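You operate a simulated robot arm through the tools that you are given. There is no shell and no other tool. Be economical: measure what you need, move in short steps, check, and stop when the job is done.

Carry out the task below with a simulated robot arm. There is one attempt and no reset: what you move stays moved.

TASK
Put one of the yellow stands from the top of the grey bench on the white block there.
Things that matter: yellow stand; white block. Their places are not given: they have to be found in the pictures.

It is judged by the outcome, as a careful person would: the job done as asked, and still so three seconds after it is handed in. It fails if anything else is knocked over, pushed out of place, dropped, spilled or broken.

THE ROBOT
A 6-joint arm with a two-finger parallel gripper, fixed in place. Base frame: the origin is at the foot of the arm, x ahead of it, y to its left, z up; the work surface is at about z = 0. Lengths are in m, angles in rad, forces in N, time in s.
With the tool pointing down near the work surface it reaches from about 0.18 to 0.46 m from the base axis. Its first joint turns from -1.222 to 1.222 rad. Payload 1.9 kg.
Tool frame: the origin (TCP) lies between the finger pads and is the grasp point; the fingertips stand 0.023 m ahead of it; z points along the fingers, y is the line along which they close. The gripper opens to 0.094 m. The fingers are 0.038 m wide and 0.01 m thick; the gripper's body (0.054 by 0.096 m) begins 0.039 m behind the TCP.
Orientation is told as [roll, pitch, yaw] about the base's x, y, z axes, in that order, counted from this pose: with the fingers straight down and closing along the base's y, the tool's x points along the base's -x, its y along +y and its z along -z.

THE INTERFACE
- The arm moves only by the tool drive_tool. Its arguments are lists of equal length, an entry for each row: "offset": the shift along the tool's x, y, z in m, a list of three; "turn": the turn, a rotation vector about the tool's x, y, z in rad, a list of three; "gripper": the opening, from 0 (shut) to 1 (fully open). In form: {"offset": [[tx, ty, tz], ...], "turn": [[wx, wy, wz], ...], "gripper": [gripper, ...]}. A call has 1 to 12 rows; each row shifts and turns the commanded pose from where the row before left it, along the tool's axes as they then stand. A row lasts 0.2 s, in which the tool goes at most 0.05 m and 0.15 rad; a call with a longer step from one row to the next is refused whole, and so is a gripper value outside its range. A pose out of reach is approached as far as the arm can. The call stops where the force on the tool passes 40 N (or 10 N more than at its start, if that is more) or the arm is blocked; 0.2 s more then pass. The fingers move at their own pace (about 0.108 m/s each) and stop on an object; they squeeze with about 28 N. The grip force told is the motor's: it shows also when the fingers shut on nothing. Time passes only in rows, and 0.2 s behind the last, so rows that do not move let the fingers close. It gives the time, the measured TCP pose, the force on the tool (base axes), the opening and the grip force at its end, in the units of the frame above (readings bear some noise), and new pictures: "views" is both (left out), scene, wrist or none.
- Cameras (640 x 400 px; columns grow to the right, rows downward): "scene" is fixed at [0.0304, 0.2995, 0.4362]; the picture's right is [-0.83, -0.55, 0.00], its down [-0.25, 0.38, -0.89] and it looks along [0.49, -0.74, -0.46] (base axes); focal length 310 px, centre (320, 200). "wrist" rides on the gripper at [-0.039, 0, -0.044] in the tool frame; the picture's right is [0.00, -1.00, 0.00], its down [0.97, 0.00, -0.24] and it looks along [0.24, 0.00, 0.97] (tool axes); focal length 218 px, centre (320, 200).
- locate(camera, pixels): for up to 12 pixels [column, row] of the newest picture of that camera ("zoom" is the newest enlarged one), the place [x, y, z] in the base frame of the surface seen there, good to about 0.002 m, but the place of the scene camera against the robot may be out by one fixed shift of up to 0.025 m in any direction. No time passes.
- enlarge(camera, box): a new picture of the part [left, top, right, bottom] of that camera's present view, enlarged. No time passes.
- sign_off(): hands the job in; it is judged then, once.

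Work in short steps. Measure before you move; look again where a grasp or a placing could have gone wrong, and mend it. You have 60 turns and 120 pictures in all, those below and enlarged ones among them. Open the gripper and draw the arm clear of the work before you hand the job in, unless the task says otherwise; then end with one line.

The tools are called as a command line: name --argument value ..., lists and objects as JSON in quotes. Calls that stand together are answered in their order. drive_tool: Moves the arm, as the interface text tells. Its arguments: {"type":"object","properties":{"offset":{"type":"array","items":{"type":"array","items":{"type":"number"}}},"turn":{"type":"array","items":{"type":"array","items":{"type":"number"}}},"gripper":{"type":"array","items":{"type":"number"}},"views":{"type":"string","enum":["both","scene","wrist","none"]}},"required":["offset","turn","gripper"]} The other tools are called the same way: locate (camera, pixels) gives the place of the surface under pixels of a picture; enlarge (camera, box) takes an enlarged picture of a part of a camera's view; sign_off () hands the job in.

At the start:

```text
t: 0.0
ee_pos: [0.3219, -0.1004, 0.3165]
tcp_rot: [0.0, 0.0, -0.003]
wrist_force: [-0.6, -0.4, -0.1]
finger_gap: 0.0938
grasp_force: 0.0
```

scene: 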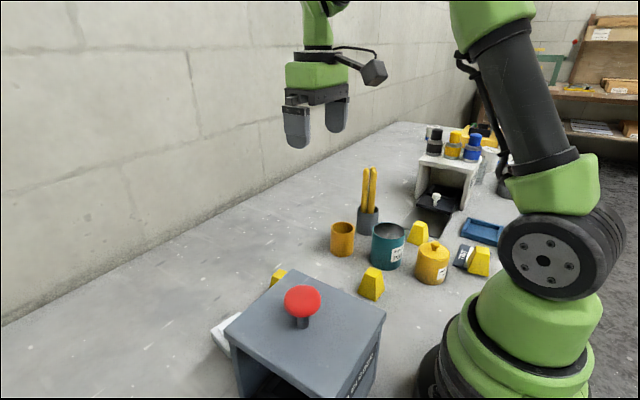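
wrist: 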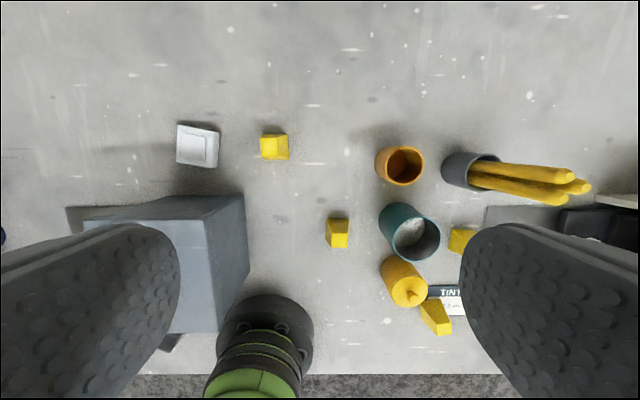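

The wrist view shows a white block near (198,145) and yellow trapezoid pieces at (274,147), (338,232), (460,240) and (435,317). I'll enlarge to identify them.

enlarge --camera "wrist" --box '[150, 100, 370, 260]'

enlarge --camera "scene" --box '[200, 110, 520, 310]'

locate --camera "wrist" --pixels '[[198, 147], [180, 130], [215, 162], [274, 142], [274, 155], [338, 225], [338, 241], [300, 150], [460, 240], [405, 145], [225, 215]]'

```text
2.50 times, centred on (260, 180) of wrist
```

zoom: 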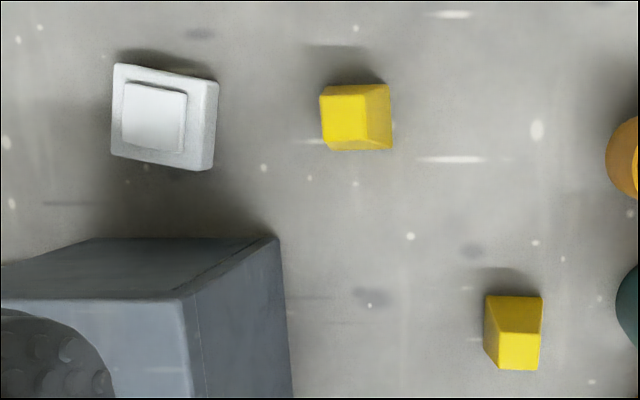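

```text
2.00 times, centred on (360, 210) of scene
```

zoom: 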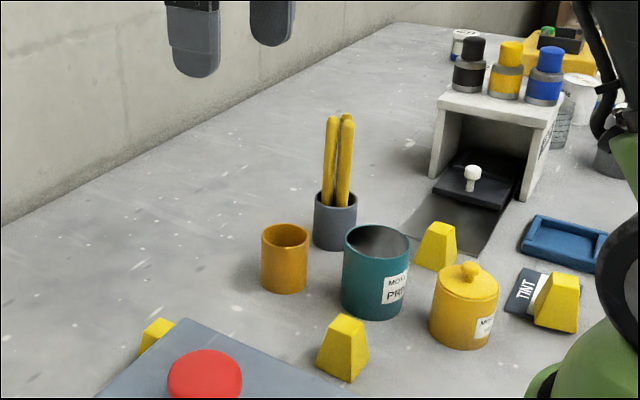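

```text
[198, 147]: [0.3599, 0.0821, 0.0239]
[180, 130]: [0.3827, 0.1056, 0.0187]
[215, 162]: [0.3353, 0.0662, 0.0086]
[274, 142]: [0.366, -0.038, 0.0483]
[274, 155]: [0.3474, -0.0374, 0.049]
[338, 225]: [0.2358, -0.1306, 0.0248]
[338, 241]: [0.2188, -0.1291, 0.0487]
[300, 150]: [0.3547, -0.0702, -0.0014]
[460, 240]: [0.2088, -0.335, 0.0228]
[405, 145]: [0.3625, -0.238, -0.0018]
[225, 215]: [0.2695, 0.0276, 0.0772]
```

The stands are about 0.05 tall and tapered, and the white block is about 0.02 high at around (0.36, 0.085). The stand near (0.357, -0.037) is closest and clear of other things, so I'll move over it to look closer.

drive_tool --offset '[[-0.003, 0.022, 0.03], [-0.003, 0.022, 0.03], [-0.002, 0.021, 0.03], [0, 0, 0]]' --turn '[[0, 0, 0], [0, 0, 0], [0, 0, 0], [0, 0, 0]]' --gripper '[1, 1, 1, 1]'

```text
t: 1.0
ee_pos: [0.3318, -0.0374, 0.2256]
tcp_rot: [0.0, -0.001, 0.0]
wrist_force: [-0.4, 0.1, -0.2]
finger_gap: 0.094
grasp_force: 0.2
```

scene: 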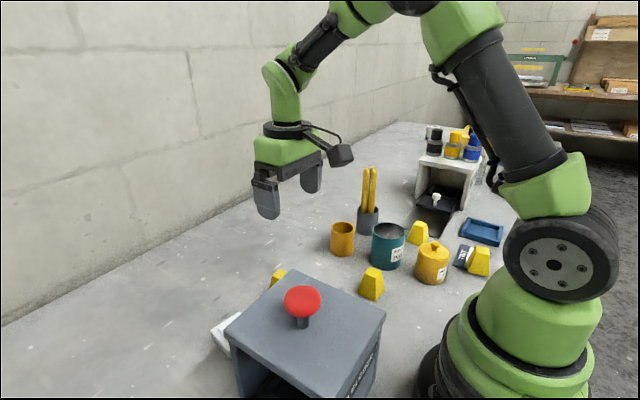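
wrist: 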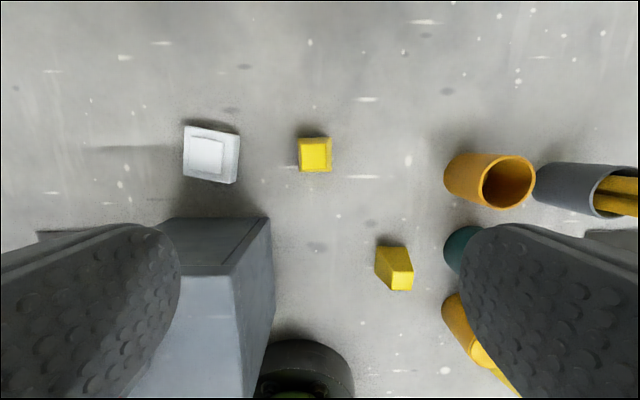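

The stand is now seen from almost straight above at (315,155). I'll enlarge it and the block to measure their edges.

enlarge --camera "wrist" --box '[170, 110, 346, 220]'

locate --camera "wrist" --pixels '[[303, 142], [328, 142], [328, 167], [305, 168], [316, 155], [207, 155], [190, 130], [236, 137], [232, 180], [187, 172], [192, 138], [222, 165]]'

```text
3.64 times, centred on (258, 165) of wrist
```

zoom: 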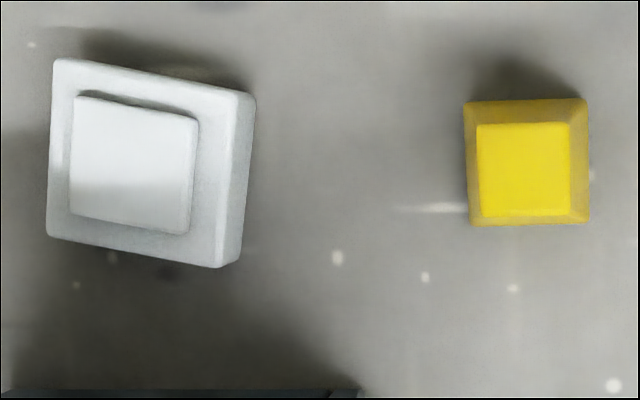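

```text
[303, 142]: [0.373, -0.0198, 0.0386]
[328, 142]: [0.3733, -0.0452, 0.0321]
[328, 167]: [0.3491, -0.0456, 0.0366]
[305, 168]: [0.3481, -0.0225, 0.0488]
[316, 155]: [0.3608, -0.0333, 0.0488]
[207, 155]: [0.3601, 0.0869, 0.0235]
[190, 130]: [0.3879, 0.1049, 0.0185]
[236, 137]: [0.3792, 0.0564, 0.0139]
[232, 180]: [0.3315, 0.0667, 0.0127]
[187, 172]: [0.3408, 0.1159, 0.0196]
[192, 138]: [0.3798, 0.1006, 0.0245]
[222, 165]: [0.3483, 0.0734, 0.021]
```

The stand's top centre is at about (0.360, -0.032) and square to the gripper. The block's centre is about (0.360, 0.087), turned about -0.2 rad, with a raised pad at z≈0.024. Before going down, I'll check where the grey box and red button are.

locate --camera "wrist" --pixels '[[270, 219], [262, 218], [200, 219], [175, 219], [238, 270], [200, 270]]'

locate --camera "scene" --pixels '[[303, 292], [303, 312], [280, 273], [234, 335], [380, 312], [286, 340], [222, 330], [279, 272]]'

```text
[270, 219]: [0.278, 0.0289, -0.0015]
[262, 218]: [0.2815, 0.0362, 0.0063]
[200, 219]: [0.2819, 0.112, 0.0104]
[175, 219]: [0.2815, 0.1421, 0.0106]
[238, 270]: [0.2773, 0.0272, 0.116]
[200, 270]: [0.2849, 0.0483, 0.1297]
```

```text
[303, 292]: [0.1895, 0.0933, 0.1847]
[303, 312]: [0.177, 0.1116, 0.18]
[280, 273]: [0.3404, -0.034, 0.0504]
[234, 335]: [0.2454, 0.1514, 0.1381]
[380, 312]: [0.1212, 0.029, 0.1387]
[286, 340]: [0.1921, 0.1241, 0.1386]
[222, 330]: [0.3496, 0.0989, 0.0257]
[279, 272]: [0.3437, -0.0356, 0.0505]
```

The box's rear face is at x≈0.285 and its top is at z≈0.13, so there is clearance. I'll line up over the stand and lower part way.

drive_tool --offset '[[-0.014, 0.003, 0.02], [-0.014, 0.003, 0.03], [0, 0, 0.035], [0, 0, 0.035], [0, 0, 0]]' --turn '[[0, 0, 0], [0, 0, 0], [0, 0, 0], [0, 0, 0], [0, 0, 0]]' --gripper '[1, 1, 1, 1, 1]'

```text
t: 2.2
ee_pos: [0.3586, -0.0303, 0.1056]
tcp_rot: [0.0, -0.001, 0.0]
wrist_force: [0.5, 0.0, 0.4]
finger_gap: 0.094
grasp_force: 0.0
```

scene: 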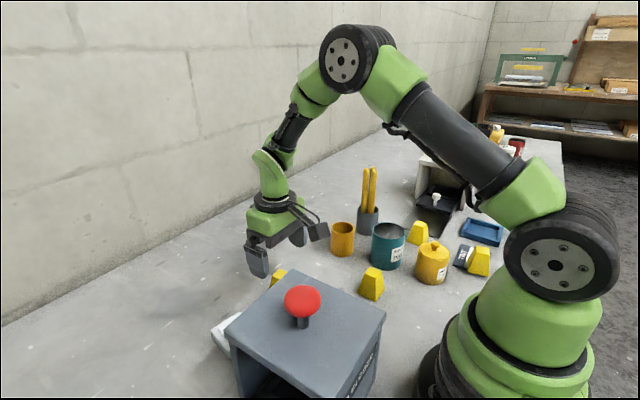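
wrist: 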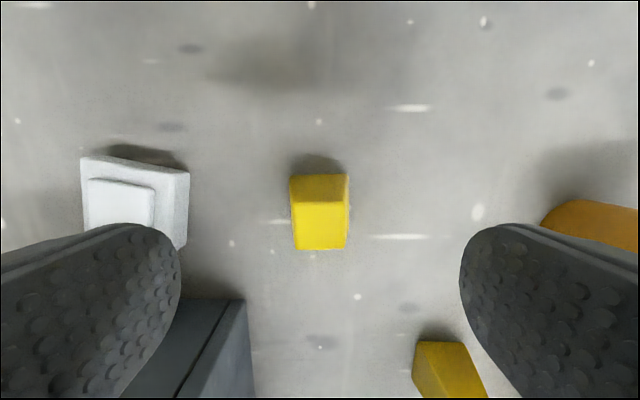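

The stand is centred on column 320. I'll check its x position.

locate --camera "wrist" --pixels '[[320, 204], [320, 226], [320, 247], [296, 226], [343, 226], [320, 178]]'

```text
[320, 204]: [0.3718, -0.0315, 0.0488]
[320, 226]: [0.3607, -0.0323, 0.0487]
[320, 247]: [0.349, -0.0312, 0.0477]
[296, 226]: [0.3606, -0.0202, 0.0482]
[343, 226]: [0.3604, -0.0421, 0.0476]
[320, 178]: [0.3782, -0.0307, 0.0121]
```

The stand's centre is (0.3605, -0.031). I'll go down to z≈0.030 and close the gripper.

drive_tool --offset '[[-0.002, -0.001, 0.025], [0, 0, 0.025], [0, 0, 0.0256], [0, 0, 0], [0, 0, 0], [0, 0, 0], [0, 0, 0]]' --turn '[[0, 0, 0], [0, 0, 0], [0, 0, 0], [0, 0, 0], [0, 0, 0], [0, 0, 0], [0, 0, 0]]' --gripper '[1, 1, 1, 1, 0, 0, 0]'

```text
t: 3.8
ee_pos: [0.3609, -0.0298, 0.0324]
tcp_rot: [-0.001, 0.001, -0.001]
wrist_force: [-0.2, 0.2, -1.3]
finger_gap: 0.0376
grasp_force: 28.7
```

scene: 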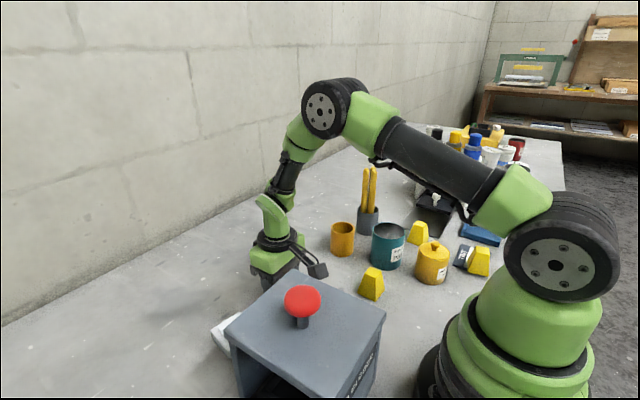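
wrist: 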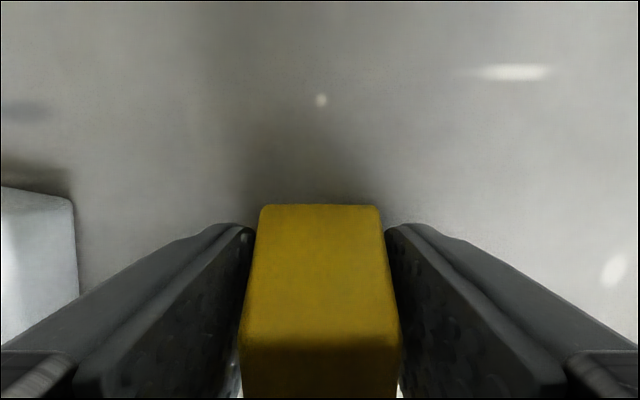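

The stand is gripped at an opening of 0.0376. I'll lift it straight up and check that it holds.

drive_tool --offset '[[0, 0, -0.01], [0, 0, -0.02], [0, 0, -0.03], [0, 0, -0.02], [0, 0, 0]]' --turn '[[0, 0, 0], [0, 0, 0], [0, 0, 0], [0, 0, 0], [0, 0, 0]]' --gripper '[0, 0, 0, 0, 0]'

```text
t: 5.0
ee_pos: [0.3593, -0.0301, 0.1105]
tcp_rot: [-0.001, 0.0, -0.002]
wrist_force: [0.5, -0.4, -1.5]
finger_gap: 0.0377
grasp_force: 27.5
```

scene: 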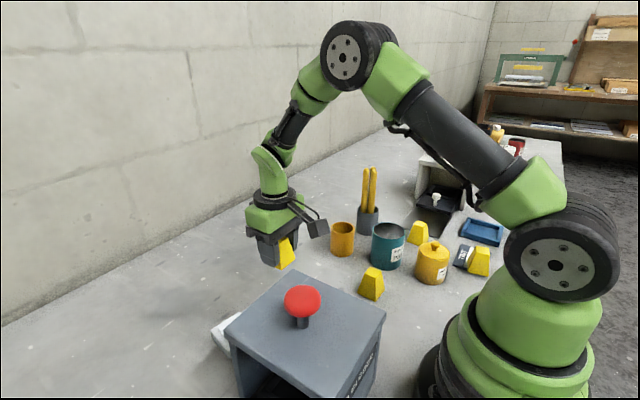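
wrist: 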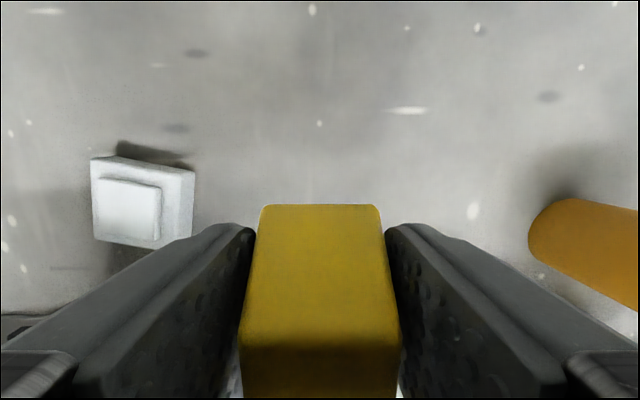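

It's held without slipping. The white block is in clear view, so I'll re-measure its corners.

locate --camera "wrist" --pixels '[[102, 182], [157, 190], [155, 237], [102, 229], [129, 209], [93, 161], [164, 170], [159, 246], [96, 236], [190, 175], [187, 234]]'

enlarge --camera "wrist" --box '[70, 130, 230, 270]'

```text
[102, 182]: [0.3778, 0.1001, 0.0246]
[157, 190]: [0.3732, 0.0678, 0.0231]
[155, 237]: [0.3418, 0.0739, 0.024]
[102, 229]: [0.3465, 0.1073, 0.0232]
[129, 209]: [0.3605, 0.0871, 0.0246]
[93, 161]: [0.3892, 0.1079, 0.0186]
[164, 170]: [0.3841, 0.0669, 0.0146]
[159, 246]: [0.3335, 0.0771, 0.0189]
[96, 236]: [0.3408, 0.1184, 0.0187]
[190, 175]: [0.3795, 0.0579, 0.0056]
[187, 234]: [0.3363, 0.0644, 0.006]
```

```text
2.86 times, centred on (150, 200) of wrist
```

zoom: 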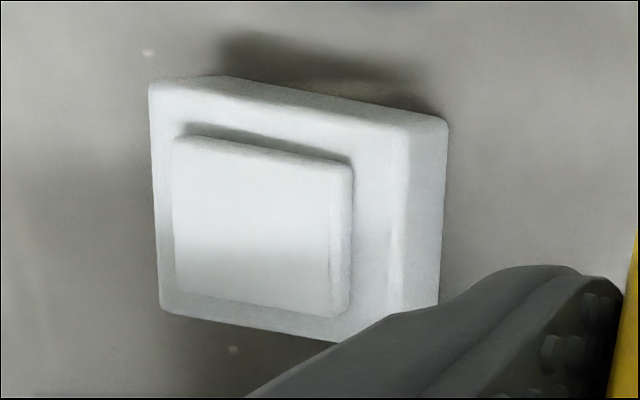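

The pad's centre is (0.360, 0.0873) at z≈0.024, turned about -0.185 rad. I'll carry the stand over it at this height and turn to match.

drive_tool --offset '[[0, 0.03, 0], [0, 0.03, 0], [0, 0.03, 0], [-0.0007, 0.0274, 0], [0, 0, 0], [0, 0, 0], [0, 0, 0]]' --turn '[[0, 0, 0], [0, 0, 0], [0, 0, 0], [0, 0, 0], [0, 0, 0.09], [0, 0, 0.095], [0, 0, 0]]' --gripper '[0, 0, 0, 0, 0, 0, 0]'

```text
t: 6.6
ee_pos: [0.3622, 0.087, 0.1106]
tcp_rot: [-0.001, 0.001, -0.187]
wrist_force: [0.5, -0.1, -0.6]
finger_gap: 0.0377
grasp_force: 27.5
```

scene: 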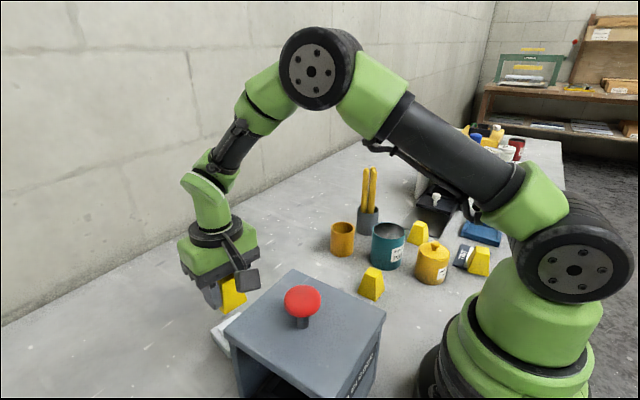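
wrist: 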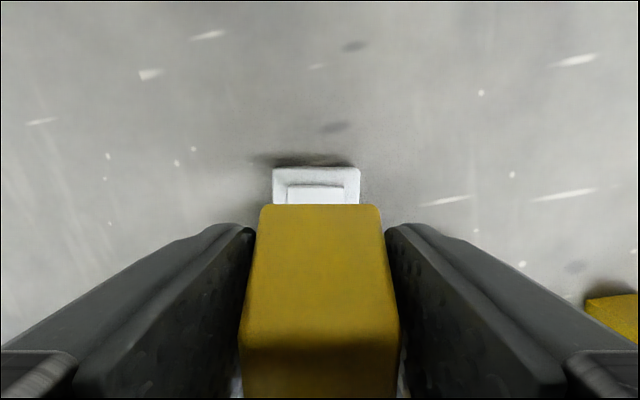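

The pad looks square to the gripper, centred around column 316 against 320, about 2 mm off. I'll correct that and descend to just above the pad.

drive_tool --offset '[[0.0018, 0.0018, 0.015], [0, 0, 0.015], [0, 0, 0.013], [0, 0, 0]]' --turn '[[0, 0, 0], [0, 0, 0], [0, 0, 0], [0, 0, 0]]' --gripper '[0, 0, 0, 0]'

```text
t: 7.4
ee_pos: [0.3592, 0.0884, 0.0738]
tcp_rot: [0.001, 0.004, -0.186]
wrist_force: [-1.3, -1.0, 8.0]
finger_gap: 0.0378
grasp_force: 27.7
stopped in row 3: the force on the tool passed its limit (the readings are from after the stop); the commanded pose is now the measured one
```

scene: 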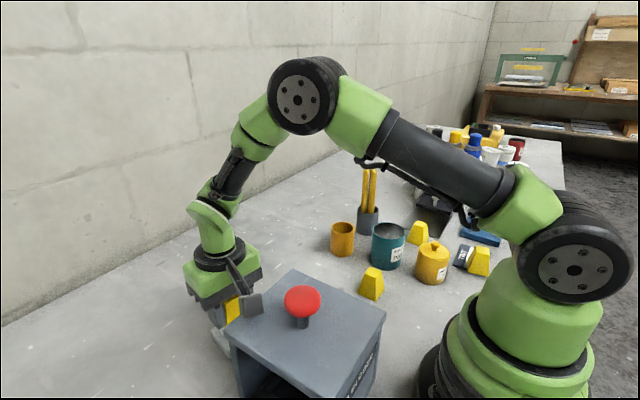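
wrist: 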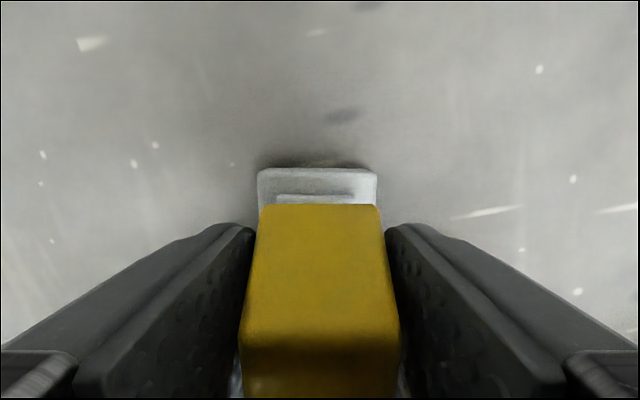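

Contact came at z=0.0738, about 17 mm above where the stand should meet the pad. Something else is touching, perhaps the block hanging on the gripper at scene (250,305) against the grey box. I'll look closely.

enlarge --camera "scene" --box '[170, 220, 330, 360]'

locate --camera "scene" --pixels '[[252, 297], [252, 312], [243, 305], [260, 300], [232, 310], [222, 340], [250, 325], [290, 275], [240, 325], [262, 312]]'

```text
2.86 times, centred on (250, 290) of scene
```

zoom: 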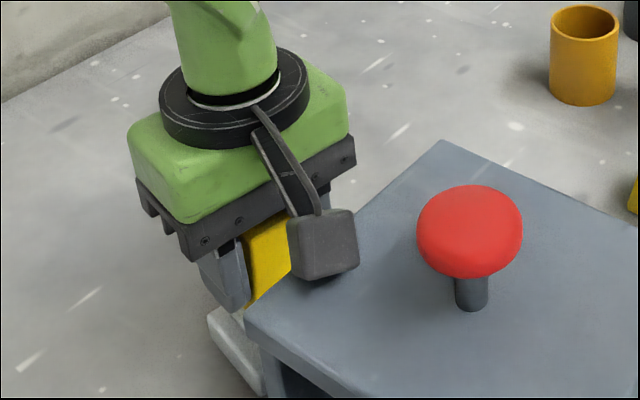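

```text
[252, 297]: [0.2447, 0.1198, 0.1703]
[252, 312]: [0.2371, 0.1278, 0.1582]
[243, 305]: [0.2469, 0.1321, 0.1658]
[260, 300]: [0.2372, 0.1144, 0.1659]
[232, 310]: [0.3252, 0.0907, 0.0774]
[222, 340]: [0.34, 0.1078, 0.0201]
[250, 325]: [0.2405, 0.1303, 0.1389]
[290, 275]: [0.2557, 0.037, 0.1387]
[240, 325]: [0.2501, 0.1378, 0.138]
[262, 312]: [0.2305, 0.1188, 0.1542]
```

The block on the gripper's arm, on the tool's +x side, landed on the grey box's top. I'll lift, then turn the tool about 90° so it points towards -y, away from the box. The stand is square, so that alignment works just as well.

drive_tool --offset '[[0, 0, -0.02], [0, 0, -0.03], [0, 0, 0]]' --turn '[[0, 0, 0], [0, 0, 0], [0, 0, 0]]' --gripper '[0, 0, 0]' --views "scene"

drive_tool --offset '[[0, 0, 0], [0, 0, 0], [0, 0, 0], [0, 0, 0], [0, 0, 0], [0, 0, 0], [0, 0, 0], [0, 0, 0], [0, 0, 0], [0, 0, 0], [0, 0, 0], [0, 0, 0]]' --turn '[[0, 0, -0.142], [0, 0, -0.143], [0, 0, -0.143], [0, 0, -0.143], [0, 0, -0.143], [0, 0, -0.143], [0, 0, -0.143], [0, 0, -0.143], [0, 0, -0.143], [0, 0, -0.143], [0, 0, -0.142], [0, 0, 0]]' --gripper '[0, 0, 0, 0, 0, 0, 0, 0, 0, 0, 0, 0]'

```text
t: 8.2
ee_pos: [0.3601, 0.0893, 0.125]
tcp_rot: [-0.001, 0.002, -0.187]
wrist_force: [-0.1, 0.4, 0.0]
finger_gap: 0.0373
grasp_force: 27.9
```

scene: 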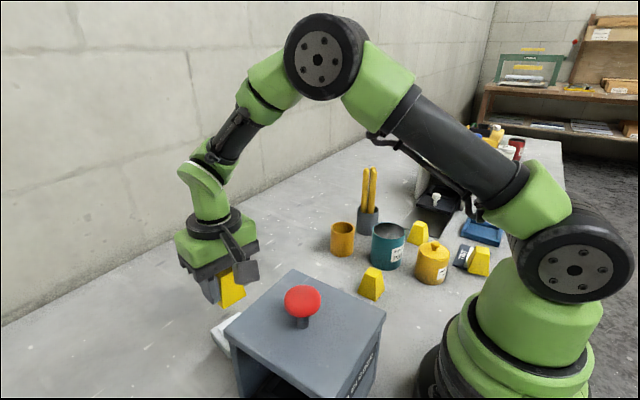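

```text
t: 10.8
ee_pos: [0.3598, 0.0893, 0.1238]
tcp_rot: [0.005, -0.001, 1.386]
wrist_force: [-0.1, -0.4, -0.7]
finger_gap: 0.0377
grasp_force: 27.9
```

scene: 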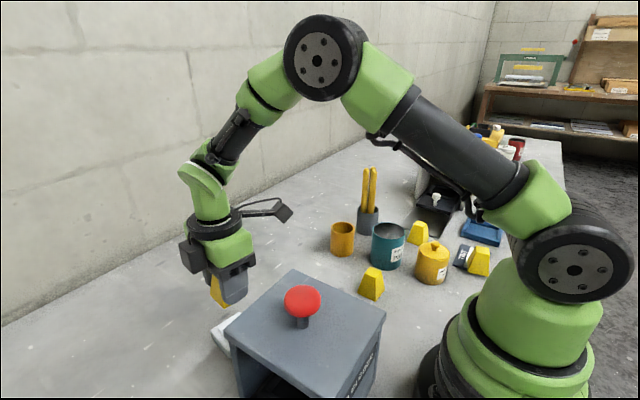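
wrist: 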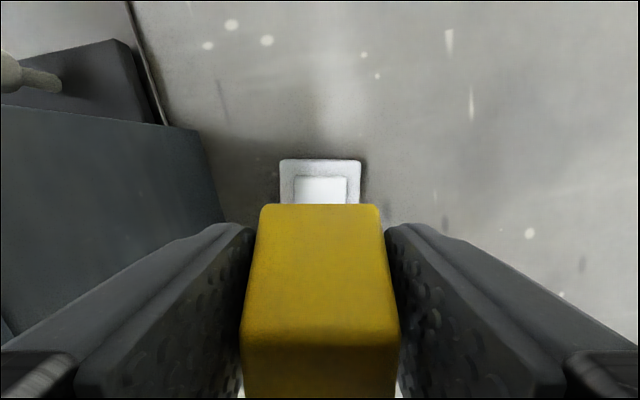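

The appendage is now clear of the box, and the block sits centred on column 320. I'll re-measure the pad and the box edge from here.

locate --camera "wrist" --pixels '[[297, 180], [345, 180], [320, 190], [283, 162], [358, 162], [320, 162], [195, 145], [215, 200]]'

```text
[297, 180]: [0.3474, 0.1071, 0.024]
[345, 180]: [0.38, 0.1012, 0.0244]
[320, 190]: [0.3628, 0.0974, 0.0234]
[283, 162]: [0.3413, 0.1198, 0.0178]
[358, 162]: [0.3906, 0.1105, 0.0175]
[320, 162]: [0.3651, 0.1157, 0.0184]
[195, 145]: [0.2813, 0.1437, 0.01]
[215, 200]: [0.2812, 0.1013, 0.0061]
```

The pad centre works out at about (0.3605, 0.088), within 1 mm of the tool. I'll descend to just above it.

drive_tool --offset '[[0.0008, 0, 0.02], [0, 0, 0.02], [0, 0, 0.015], [0, 0, 0.007], [0, 0, 0]]' --turn '[[0, 0, 0], [0, 0, 0], [0, 0, 0], [0, 0, 0], [0, 0, 0]]' --gripper '[0, 0, 0, 0, 0]'

```text
t: 12.0
ee_pos: [0.3597, 0.0865, 0.0622]
tcp_rot: [0.004, -0.001, 1.383]
wrist_force: [-0.5, 0.6, 0.3]
finger_gap: 0.0376
grasp_force: 28.0
```

scene: 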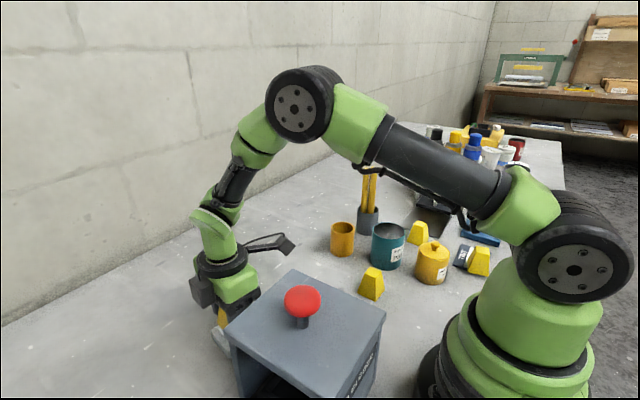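
wrist: 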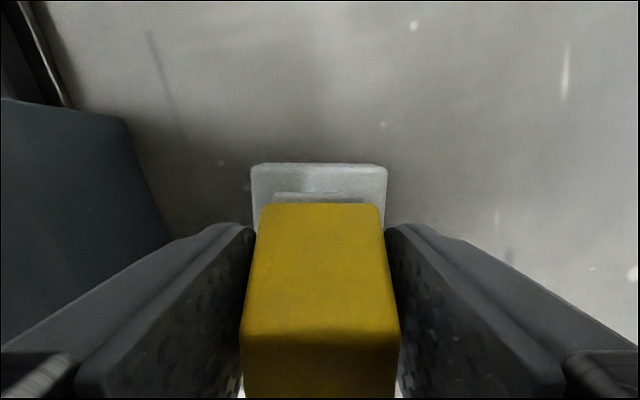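

All aligned and free of contact at z=0.0622, where contact is expected at about 0.0564. I'll correct y by about 1 mm and lower gently.

drive_tool --offset '[[-0.0013, 0, 0.002], [0, 0, 0.002], [0, 0, 0.001], [0, 0, 0.0005], [0, 0, 0]]' --turn '[[0, 0, 0], [0, 0, 0], [0, 0, 0], [0, 0, 0], [0, 0, 0]]' --gripper '[0, 0, 0, 0, 0]'

```text
t: 13.2
ee_pos: [0.3618, 0.0891, 0.0569]
tcp_rot: [0.001, 0.0, 1.384]
wrist_force: [-5.1, -1.0, 28.1]
finger_gap: 0.0373
grasp_force: 27.5
```

scene: 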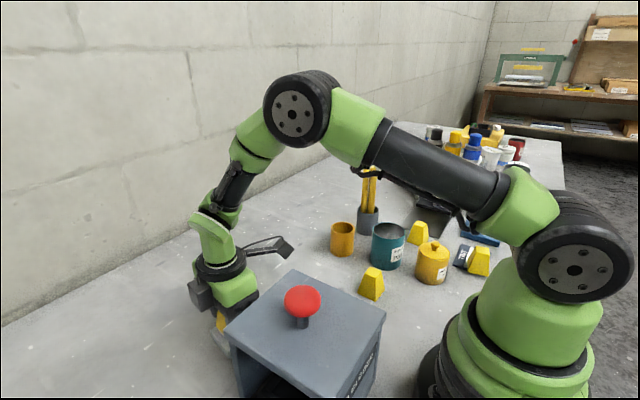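
wrist: 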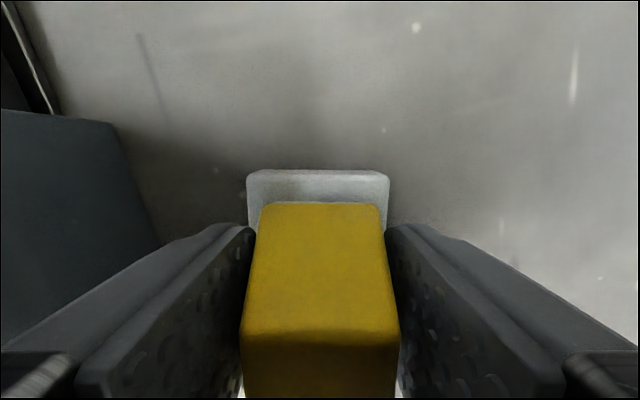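

The stand is resting on the pad, with 28 N at z=0.0569. I'll ease off slightly and open the fingers part way, to stay clear of the box.

drive_tool --offset '[[0, 0, -0.0006], [0, 0, 0], [0, 0, 0], [0, 0, 0], [0, 0, 0]]' --turn '[[0, 0, 0], [0, 0, 0], [0, 0, 0], [0, 0, 0], [0, 0, 0]]' --gripper '[0, 0, 0.5, 0.68, 0.68]'

```text
t: 14.4
ee_pos: [0.3601, 0.088, 0.0559]
tcp_rot: [0.005, -0.001, 1.386]
wrist_force: [0.3, 0.5, -0.5]
finger_gap: 0.064
grasp_force: 0.0
```

scene: 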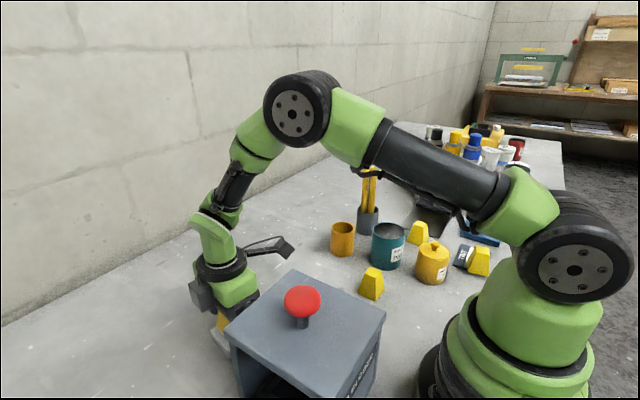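
wrist: 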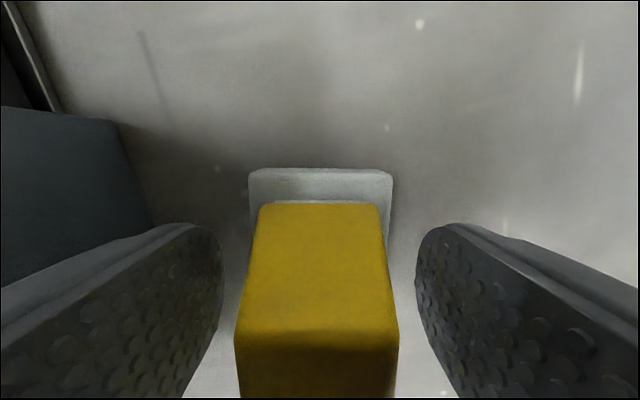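

The stand is free and the fingers are clear on both sides. I'll rise straight up.

drive_tool --offset '[[0, 0, -0.02], [0, 0, -0.03], [0, 0, -0.03], [0, 0, -0.03], [0, 0, -0.03], [0, 0, 0]]' --turn '[[0, 0, 0], [0, 0, 0], [0, 0, 0], [0, 0, 0], [0, 0, 0], [0, 0, 0]]' --gripper '[0.68, 0.68, 0.68, 0.68, 1, 1]'

```text
t: 15.8
ee_pos: [0.362, 0.0872, 0.1965]
tcp_rot: [0.005, -0.001, 1.383]
wrist_force: [0.4, -0.4, 0.2]
finger_gap: 0.0939
grasp_force: 0.1
```

scene: 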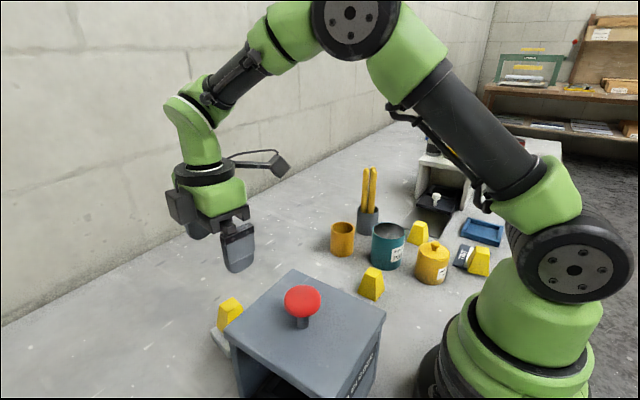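
wrist: 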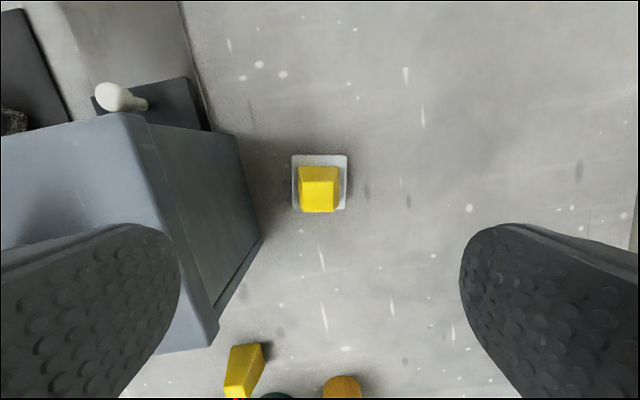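

The stand stands upright and centred on the white block (wrist 319,188). The box, button and other items haven't moved, and the arm is clear, so I'm handing in.

sign_off

```text
The job is handed in.
```

One yellow stand is standing upright, centred on the white block, and nothing was displaced; on the first try at lowering it, a part on the gripper touched the grey box with the red button, so I lifted, turned the gripper and placed it clear.
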